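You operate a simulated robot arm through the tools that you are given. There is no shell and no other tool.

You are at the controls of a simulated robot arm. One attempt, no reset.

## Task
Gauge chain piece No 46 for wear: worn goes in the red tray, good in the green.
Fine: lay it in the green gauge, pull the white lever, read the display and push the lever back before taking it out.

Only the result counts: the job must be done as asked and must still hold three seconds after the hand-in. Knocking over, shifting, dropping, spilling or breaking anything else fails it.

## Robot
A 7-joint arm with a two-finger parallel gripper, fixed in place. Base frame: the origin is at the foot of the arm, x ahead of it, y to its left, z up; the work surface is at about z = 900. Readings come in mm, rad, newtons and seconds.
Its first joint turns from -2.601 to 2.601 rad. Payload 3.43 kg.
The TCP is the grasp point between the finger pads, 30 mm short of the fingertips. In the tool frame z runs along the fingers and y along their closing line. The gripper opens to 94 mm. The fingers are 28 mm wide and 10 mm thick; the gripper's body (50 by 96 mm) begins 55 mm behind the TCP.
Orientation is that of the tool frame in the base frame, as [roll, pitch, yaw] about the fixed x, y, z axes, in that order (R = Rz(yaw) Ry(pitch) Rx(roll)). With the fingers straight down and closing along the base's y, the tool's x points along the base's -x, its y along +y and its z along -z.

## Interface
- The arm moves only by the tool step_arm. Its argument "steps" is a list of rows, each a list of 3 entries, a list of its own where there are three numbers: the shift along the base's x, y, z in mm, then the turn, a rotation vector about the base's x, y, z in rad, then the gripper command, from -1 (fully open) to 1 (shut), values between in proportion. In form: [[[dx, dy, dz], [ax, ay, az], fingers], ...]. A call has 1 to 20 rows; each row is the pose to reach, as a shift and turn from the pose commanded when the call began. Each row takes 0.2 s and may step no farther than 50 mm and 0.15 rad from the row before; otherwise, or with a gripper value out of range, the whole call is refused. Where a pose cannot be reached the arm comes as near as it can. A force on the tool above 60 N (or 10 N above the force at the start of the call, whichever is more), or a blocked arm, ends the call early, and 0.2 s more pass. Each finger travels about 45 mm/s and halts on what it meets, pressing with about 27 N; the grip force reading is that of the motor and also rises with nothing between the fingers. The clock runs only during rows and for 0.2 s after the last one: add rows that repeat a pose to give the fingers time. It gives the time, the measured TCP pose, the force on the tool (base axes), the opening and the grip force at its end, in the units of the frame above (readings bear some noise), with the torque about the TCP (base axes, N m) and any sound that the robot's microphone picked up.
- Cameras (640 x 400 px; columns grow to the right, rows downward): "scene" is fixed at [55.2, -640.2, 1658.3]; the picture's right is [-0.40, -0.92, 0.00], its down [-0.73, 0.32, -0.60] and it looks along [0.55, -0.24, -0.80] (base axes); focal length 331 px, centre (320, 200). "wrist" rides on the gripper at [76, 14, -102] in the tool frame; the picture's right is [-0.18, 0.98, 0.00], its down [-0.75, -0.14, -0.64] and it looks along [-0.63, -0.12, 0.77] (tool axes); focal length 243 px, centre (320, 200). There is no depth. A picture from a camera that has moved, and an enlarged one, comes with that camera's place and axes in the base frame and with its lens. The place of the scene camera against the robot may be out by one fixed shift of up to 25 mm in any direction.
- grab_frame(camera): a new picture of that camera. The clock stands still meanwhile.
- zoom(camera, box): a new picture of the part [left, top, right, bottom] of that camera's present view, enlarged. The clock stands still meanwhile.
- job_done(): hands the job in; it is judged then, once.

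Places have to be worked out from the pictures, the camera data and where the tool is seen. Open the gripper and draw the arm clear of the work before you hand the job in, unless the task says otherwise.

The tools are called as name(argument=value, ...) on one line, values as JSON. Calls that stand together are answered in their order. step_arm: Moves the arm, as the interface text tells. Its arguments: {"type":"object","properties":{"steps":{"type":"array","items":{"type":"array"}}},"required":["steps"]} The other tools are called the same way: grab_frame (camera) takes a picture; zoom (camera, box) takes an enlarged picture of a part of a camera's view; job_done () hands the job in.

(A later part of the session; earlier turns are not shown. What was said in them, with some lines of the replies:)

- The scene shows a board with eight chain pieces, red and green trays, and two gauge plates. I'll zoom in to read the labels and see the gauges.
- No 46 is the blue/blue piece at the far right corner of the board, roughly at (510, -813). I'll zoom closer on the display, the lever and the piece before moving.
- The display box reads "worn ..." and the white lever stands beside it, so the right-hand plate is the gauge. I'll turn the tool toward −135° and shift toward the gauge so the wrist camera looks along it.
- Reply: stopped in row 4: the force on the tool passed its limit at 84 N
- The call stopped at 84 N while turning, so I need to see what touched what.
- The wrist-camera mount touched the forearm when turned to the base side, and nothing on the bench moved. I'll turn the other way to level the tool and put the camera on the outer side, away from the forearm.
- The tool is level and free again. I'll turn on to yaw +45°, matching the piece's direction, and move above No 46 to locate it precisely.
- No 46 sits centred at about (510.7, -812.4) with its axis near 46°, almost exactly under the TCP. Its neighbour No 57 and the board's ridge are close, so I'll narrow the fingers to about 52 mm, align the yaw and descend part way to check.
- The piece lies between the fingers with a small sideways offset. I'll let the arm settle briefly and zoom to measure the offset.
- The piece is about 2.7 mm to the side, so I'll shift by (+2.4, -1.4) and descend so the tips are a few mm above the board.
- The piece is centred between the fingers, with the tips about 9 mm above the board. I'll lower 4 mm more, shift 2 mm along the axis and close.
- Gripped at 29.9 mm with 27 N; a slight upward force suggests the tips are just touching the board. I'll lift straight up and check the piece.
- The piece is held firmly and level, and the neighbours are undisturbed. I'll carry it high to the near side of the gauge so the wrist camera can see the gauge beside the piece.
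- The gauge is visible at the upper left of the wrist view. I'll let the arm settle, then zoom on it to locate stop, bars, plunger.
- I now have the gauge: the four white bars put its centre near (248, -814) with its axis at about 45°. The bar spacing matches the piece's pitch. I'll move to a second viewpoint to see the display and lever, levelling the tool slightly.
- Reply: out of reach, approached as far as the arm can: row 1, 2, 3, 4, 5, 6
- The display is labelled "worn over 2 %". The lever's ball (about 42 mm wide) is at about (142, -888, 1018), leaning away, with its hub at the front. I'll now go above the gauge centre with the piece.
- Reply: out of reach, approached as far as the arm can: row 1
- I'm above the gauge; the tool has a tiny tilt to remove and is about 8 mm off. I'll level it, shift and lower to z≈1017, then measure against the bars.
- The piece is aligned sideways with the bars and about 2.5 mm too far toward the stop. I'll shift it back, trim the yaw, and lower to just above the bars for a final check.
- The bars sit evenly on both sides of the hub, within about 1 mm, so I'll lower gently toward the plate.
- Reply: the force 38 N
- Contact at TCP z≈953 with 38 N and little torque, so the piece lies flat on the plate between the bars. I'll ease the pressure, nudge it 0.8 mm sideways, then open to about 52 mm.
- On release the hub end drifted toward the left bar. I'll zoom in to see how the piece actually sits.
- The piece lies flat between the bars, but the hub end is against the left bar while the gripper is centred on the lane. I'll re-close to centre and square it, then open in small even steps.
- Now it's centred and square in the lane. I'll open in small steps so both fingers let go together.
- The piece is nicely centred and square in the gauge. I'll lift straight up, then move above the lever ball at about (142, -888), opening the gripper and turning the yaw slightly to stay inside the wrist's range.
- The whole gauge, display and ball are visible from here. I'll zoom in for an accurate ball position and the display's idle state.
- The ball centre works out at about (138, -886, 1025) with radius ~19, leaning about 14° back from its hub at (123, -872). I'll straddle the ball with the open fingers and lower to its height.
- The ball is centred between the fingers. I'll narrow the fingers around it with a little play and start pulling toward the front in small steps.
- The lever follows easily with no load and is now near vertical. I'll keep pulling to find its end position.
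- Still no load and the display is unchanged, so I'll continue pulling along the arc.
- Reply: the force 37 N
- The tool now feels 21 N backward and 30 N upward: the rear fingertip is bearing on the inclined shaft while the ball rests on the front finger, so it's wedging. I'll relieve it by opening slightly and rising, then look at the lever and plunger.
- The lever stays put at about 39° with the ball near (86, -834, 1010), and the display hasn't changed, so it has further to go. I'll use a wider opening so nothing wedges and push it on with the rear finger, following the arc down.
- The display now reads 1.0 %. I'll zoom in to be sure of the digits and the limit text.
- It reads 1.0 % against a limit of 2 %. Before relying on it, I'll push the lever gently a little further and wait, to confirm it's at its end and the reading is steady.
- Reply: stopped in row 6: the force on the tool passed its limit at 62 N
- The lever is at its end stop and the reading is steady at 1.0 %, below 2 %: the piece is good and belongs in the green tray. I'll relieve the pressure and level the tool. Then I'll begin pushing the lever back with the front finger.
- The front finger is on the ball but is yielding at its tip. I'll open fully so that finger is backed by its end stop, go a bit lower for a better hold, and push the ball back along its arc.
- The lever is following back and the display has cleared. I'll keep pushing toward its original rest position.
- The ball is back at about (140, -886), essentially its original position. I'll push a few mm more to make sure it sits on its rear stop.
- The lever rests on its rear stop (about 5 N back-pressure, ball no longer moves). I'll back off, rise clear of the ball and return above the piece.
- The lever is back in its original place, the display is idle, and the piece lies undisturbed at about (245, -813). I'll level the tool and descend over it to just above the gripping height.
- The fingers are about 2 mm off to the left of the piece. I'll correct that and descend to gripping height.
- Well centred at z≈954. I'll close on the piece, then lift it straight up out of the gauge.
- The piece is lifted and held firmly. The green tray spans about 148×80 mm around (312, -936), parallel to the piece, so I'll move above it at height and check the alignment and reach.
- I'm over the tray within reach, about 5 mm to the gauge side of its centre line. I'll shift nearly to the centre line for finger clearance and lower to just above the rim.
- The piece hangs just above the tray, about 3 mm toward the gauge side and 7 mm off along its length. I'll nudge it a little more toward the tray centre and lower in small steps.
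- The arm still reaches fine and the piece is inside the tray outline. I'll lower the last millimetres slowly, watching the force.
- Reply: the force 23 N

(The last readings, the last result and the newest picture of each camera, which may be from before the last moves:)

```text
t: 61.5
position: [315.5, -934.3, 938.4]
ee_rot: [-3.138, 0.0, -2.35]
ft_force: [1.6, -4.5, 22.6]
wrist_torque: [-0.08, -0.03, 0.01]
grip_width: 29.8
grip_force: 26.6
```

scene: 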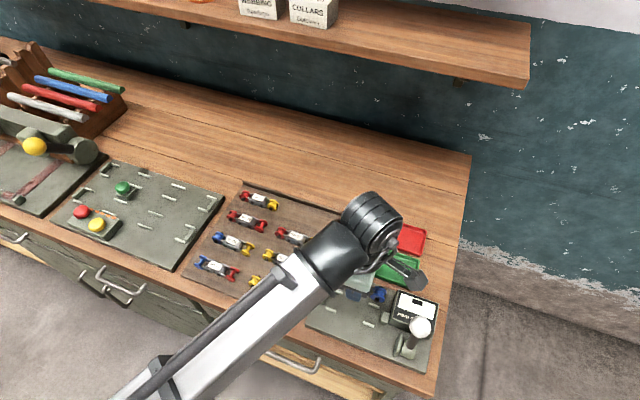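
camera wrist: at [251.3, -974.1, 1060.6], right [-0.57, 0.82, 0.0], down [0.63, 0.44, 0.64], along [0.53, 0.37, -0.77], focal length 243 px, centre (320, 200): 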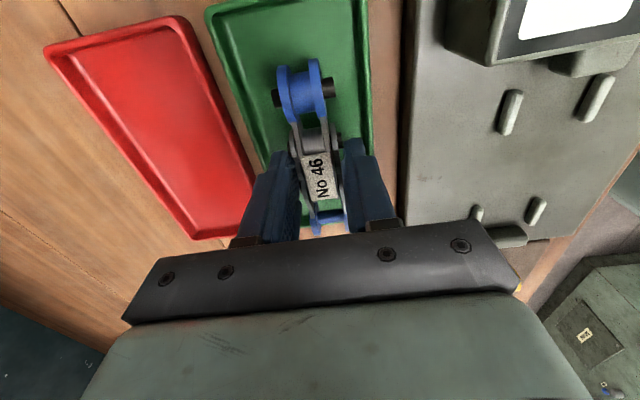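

Contact at z≈938 with 23 N and almost no torque, so the piece is flat on the tray floor. I'll check the picture before releasing.

zoom(camera="wrist", box=[180, 0, 440, 240])

zoom(camera="scene", box=[350, 240, 430, 310])

```text
1.67 times, centred on (310, 120) of wrist
camera zoom: at [251.1, -977.2, 1041.0], right [-0.57, 0.82, 0.0], down [0.63, 0.44, 0.64], along [0.53, 0.36, -0.77], focal length 404 px, centre (337, 333)
```

zoom: 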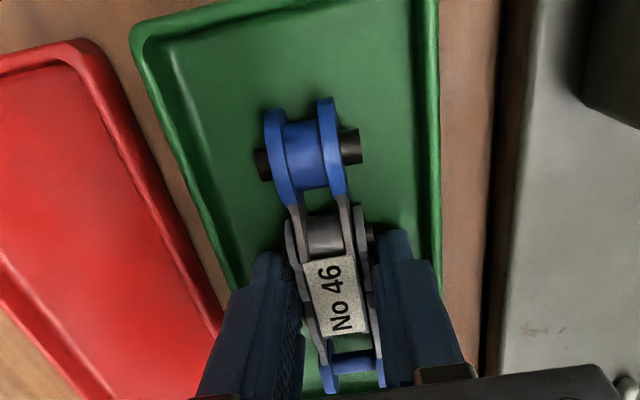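

```text
5.71 times, centred on (390, 275) of scene
camera zoom: at [55.2, -640.2, 1658.3], right [-0.4, -0.92, 0.0], down [-0.73, 0.32, -0.6], along [0.55, -0.24, -0.8], focal length 1894 px, centre (-80, -229)
```

zoom: 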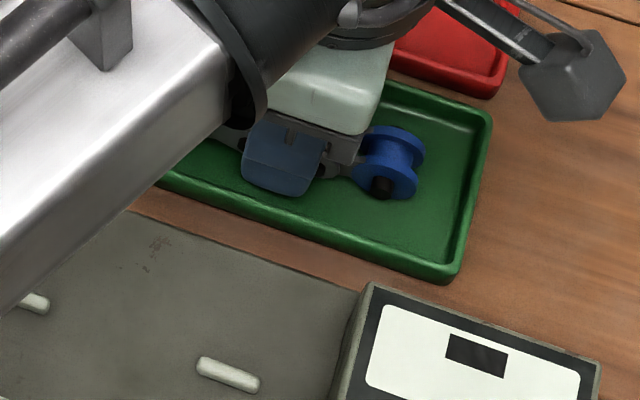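

The piece lies flat inside the green tray with room around the fingers. I'll ease the pressure, open just enough to release (about 38 mm), then lift straight up.

step_arm(steps=[[[0, 0, 1.5], [0, 0, 0], 1], [[0, 0, 1.5], [0, 0, 0], 0.4], [[0, 0, 1.5], [0, 0, 0], 0.36], [[0, 0, 1.5], [0, 0, 0], 0.34], [[0, 0, 1.5], [0, 0, 0], 0.32], [[0, 0, 1.5], [0, 0, 0], 0.3], [[0, 0, 1.5], [0, 0, 0], 0.27], [[0, 0, 1.5], [0, 0, 0], 0.23], [[0, 0, 1.5], [0, 0, 0], 0.19], [[0, 0, 1.5], [0, 0, 0], 0.19]])

zoom(camera="wrist", box=[180, 0, 440, 240])

```text
t: 63.7
position: [315.1, -933.1, 938.9]
ee_rot: [3.14, -0.001, -2.35]
ft_force: [-0.5, -0.8, -0.6]
wrist_torque: [0.0, 0.03, 0.01]
grip_width: 37.9
grip_force: 0.1
```

```text
1.67 times, centred on (310, 120) of wrist
camera zoom: at [250.7, -977.2, 1040.9], right [-0.57, 0.82, 0.0], down [0.63, 0.44, 0.64], along [0.53, 0.37, -0.77], focal length 404 px, centre (337, 333)
```

zoom: 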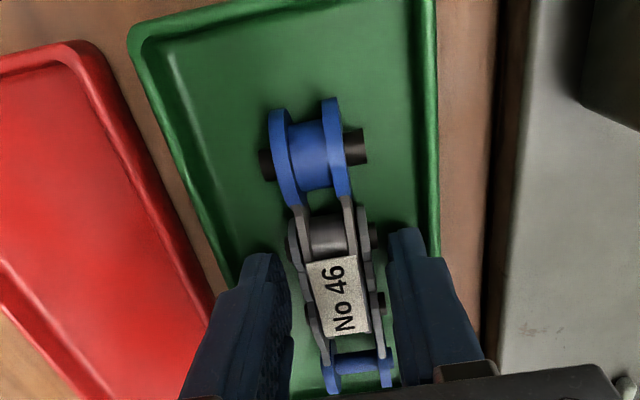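

The fingers have let go and the piece stays flat in the tray with no force on the tool. I'll lift straight up and draw back clear.

step_arm(steps=[[[0, 0, 6], [0, 0, 0], 0.19], [[0, 0, 20], [0, 0, 0], 0.19], [[0, 0, 45], [0, 0, 0], 0.19], [[0, 0, 85], [0, 0, 0], 0.1], [[0, 0, 130], [0, 0, 0], -0.3], [[0, 0, 175], [0, 0, 0], -0.7], [[0, 0, 210], [0, 0, 0], -1], [[0, 0, 210], [0, 0, 0], -1]])

grab_frame(camera="wrist")

grab_frame(camera="scene")

```text
t: 65.5
position: [317.9, -934.6, 1146.4]
ee_rot: [3.139, 0.001, -2.351]
ft_force: [0.0, 0.3, 0.5]
wrist_torque: [-0.01, -0.04, 0.0]
grip_width: 94.1
grip_force: 0.1
```

```text
taken
camera wrist: at [253.4, -976.9, 1249.4], right [-0.57, 0.82, 0.0], down [0.63, 0.43, 0.64], along [0.53, 0.37, -0.77], focal length 243 px, centre (320, 200)
```

wrist: 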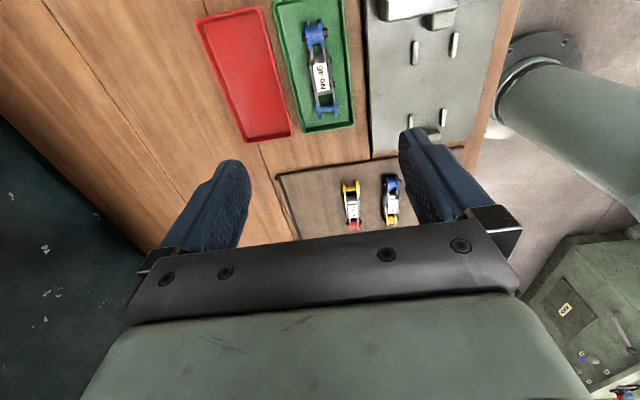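

```text
taken
```

scene: 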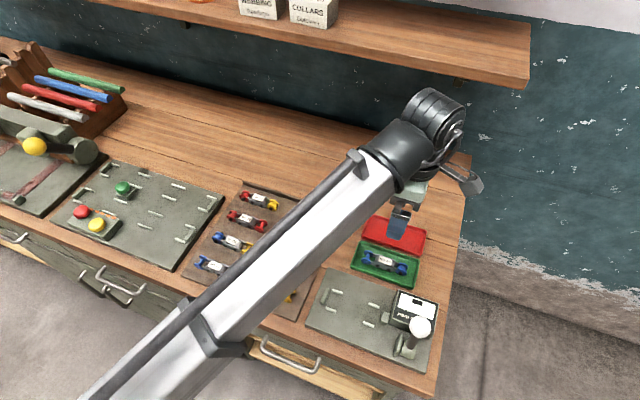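

No 46 lies in the green tray and the fingers are open. I'll draw the arm up and away over the empty part of the bench, then check the whole scene once more.

step_arm(steps=[[[10, 15, 25], [0, 0, 0], -1], [[25, 40, 55], [0, 0, 0], -1], [[45, 65, 85], [0, 0, 0], -1], [[70, 90, 100], [0, 0, 0], -1], [[100, 110, 100], [0, 0, 0], -1], [[135, 125, 100], [0, 0, 0], -1], [[170, 140, 100], [0, 0, 0], -1], [[205, 155, 100], [0, 0, 0], -1], [[240, 170, 100], [0, 0, 0], -1], [[275, 185, 100], [0, 0, 0], -1], [[275, 185, 100], [0, 0, 0], -1]])

grab_frame(camera="scene")

zoom(camera="scene", box=[300, 200, 460, 380])

```text
t: 67.9
position: [588.9, -749.4, 1245.2]
ee_rot: [-3.132, -0.001, -2.352]
ft_force: [0.3, -0.5, -0.3]
wrist_torque: [-0.01, 0.06, 0.0]
grip_width: 94.0
grip_force: 0.0
out of reach, approached as far as the arm can: row 4, 5, 6, 7, 8, 9, 10, 11
```

```text
taken
```

scene: 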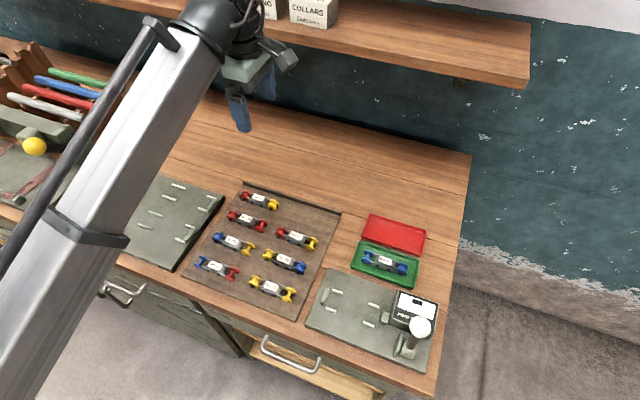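

```text
2.22 times, centred on (380, 290) of scene
camera zoom: at [55.2, -640.2, 1658.3], right [-0.4, -0.92, 0.0], down [-0.73, 0.32, -0.6], along [0.55, -0.24, -0.8], focal length 736 px, centre (187, 0)
```

zoom: 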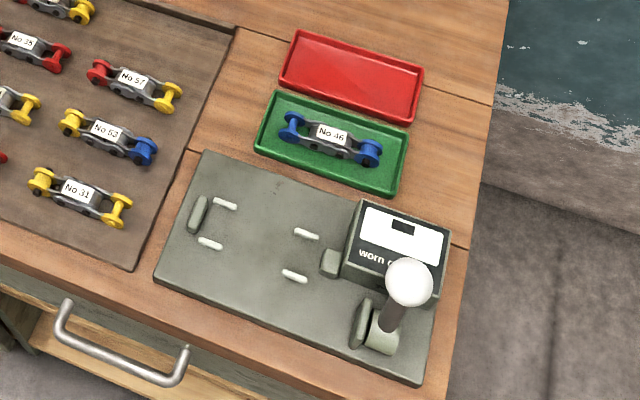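

No 46 lies in the green tray (1.0 %, below the 2 % limit), the lever is back in its original position and the display is idle. All the other pieces and trays are where they were, and the arm is clear with the gripper open, so I'm handing in.

job_done()

```text
The job is handed in.
```

Chain piece No 46 is good. The gauge read 1.0 % against its "worn over 2 %" limit, so I put the piece in the green tray.

I laid it in the gauge and pulled the white lever to its end stop. The reading held steady at 1.0 %, and I pushed the lever back to its rear stop before lifting the piece out.

In the last scene picture before the hand-in, No 46 lay flat in the green tray. The lever was back where it started, and the other pieces and trays were where they had been. The gripper was open and the arm clear of the work.

While turning early on, the wrist-camera mount touched the arm's own forearm and the move stopped at 84 N. Nothing on the bench moved.
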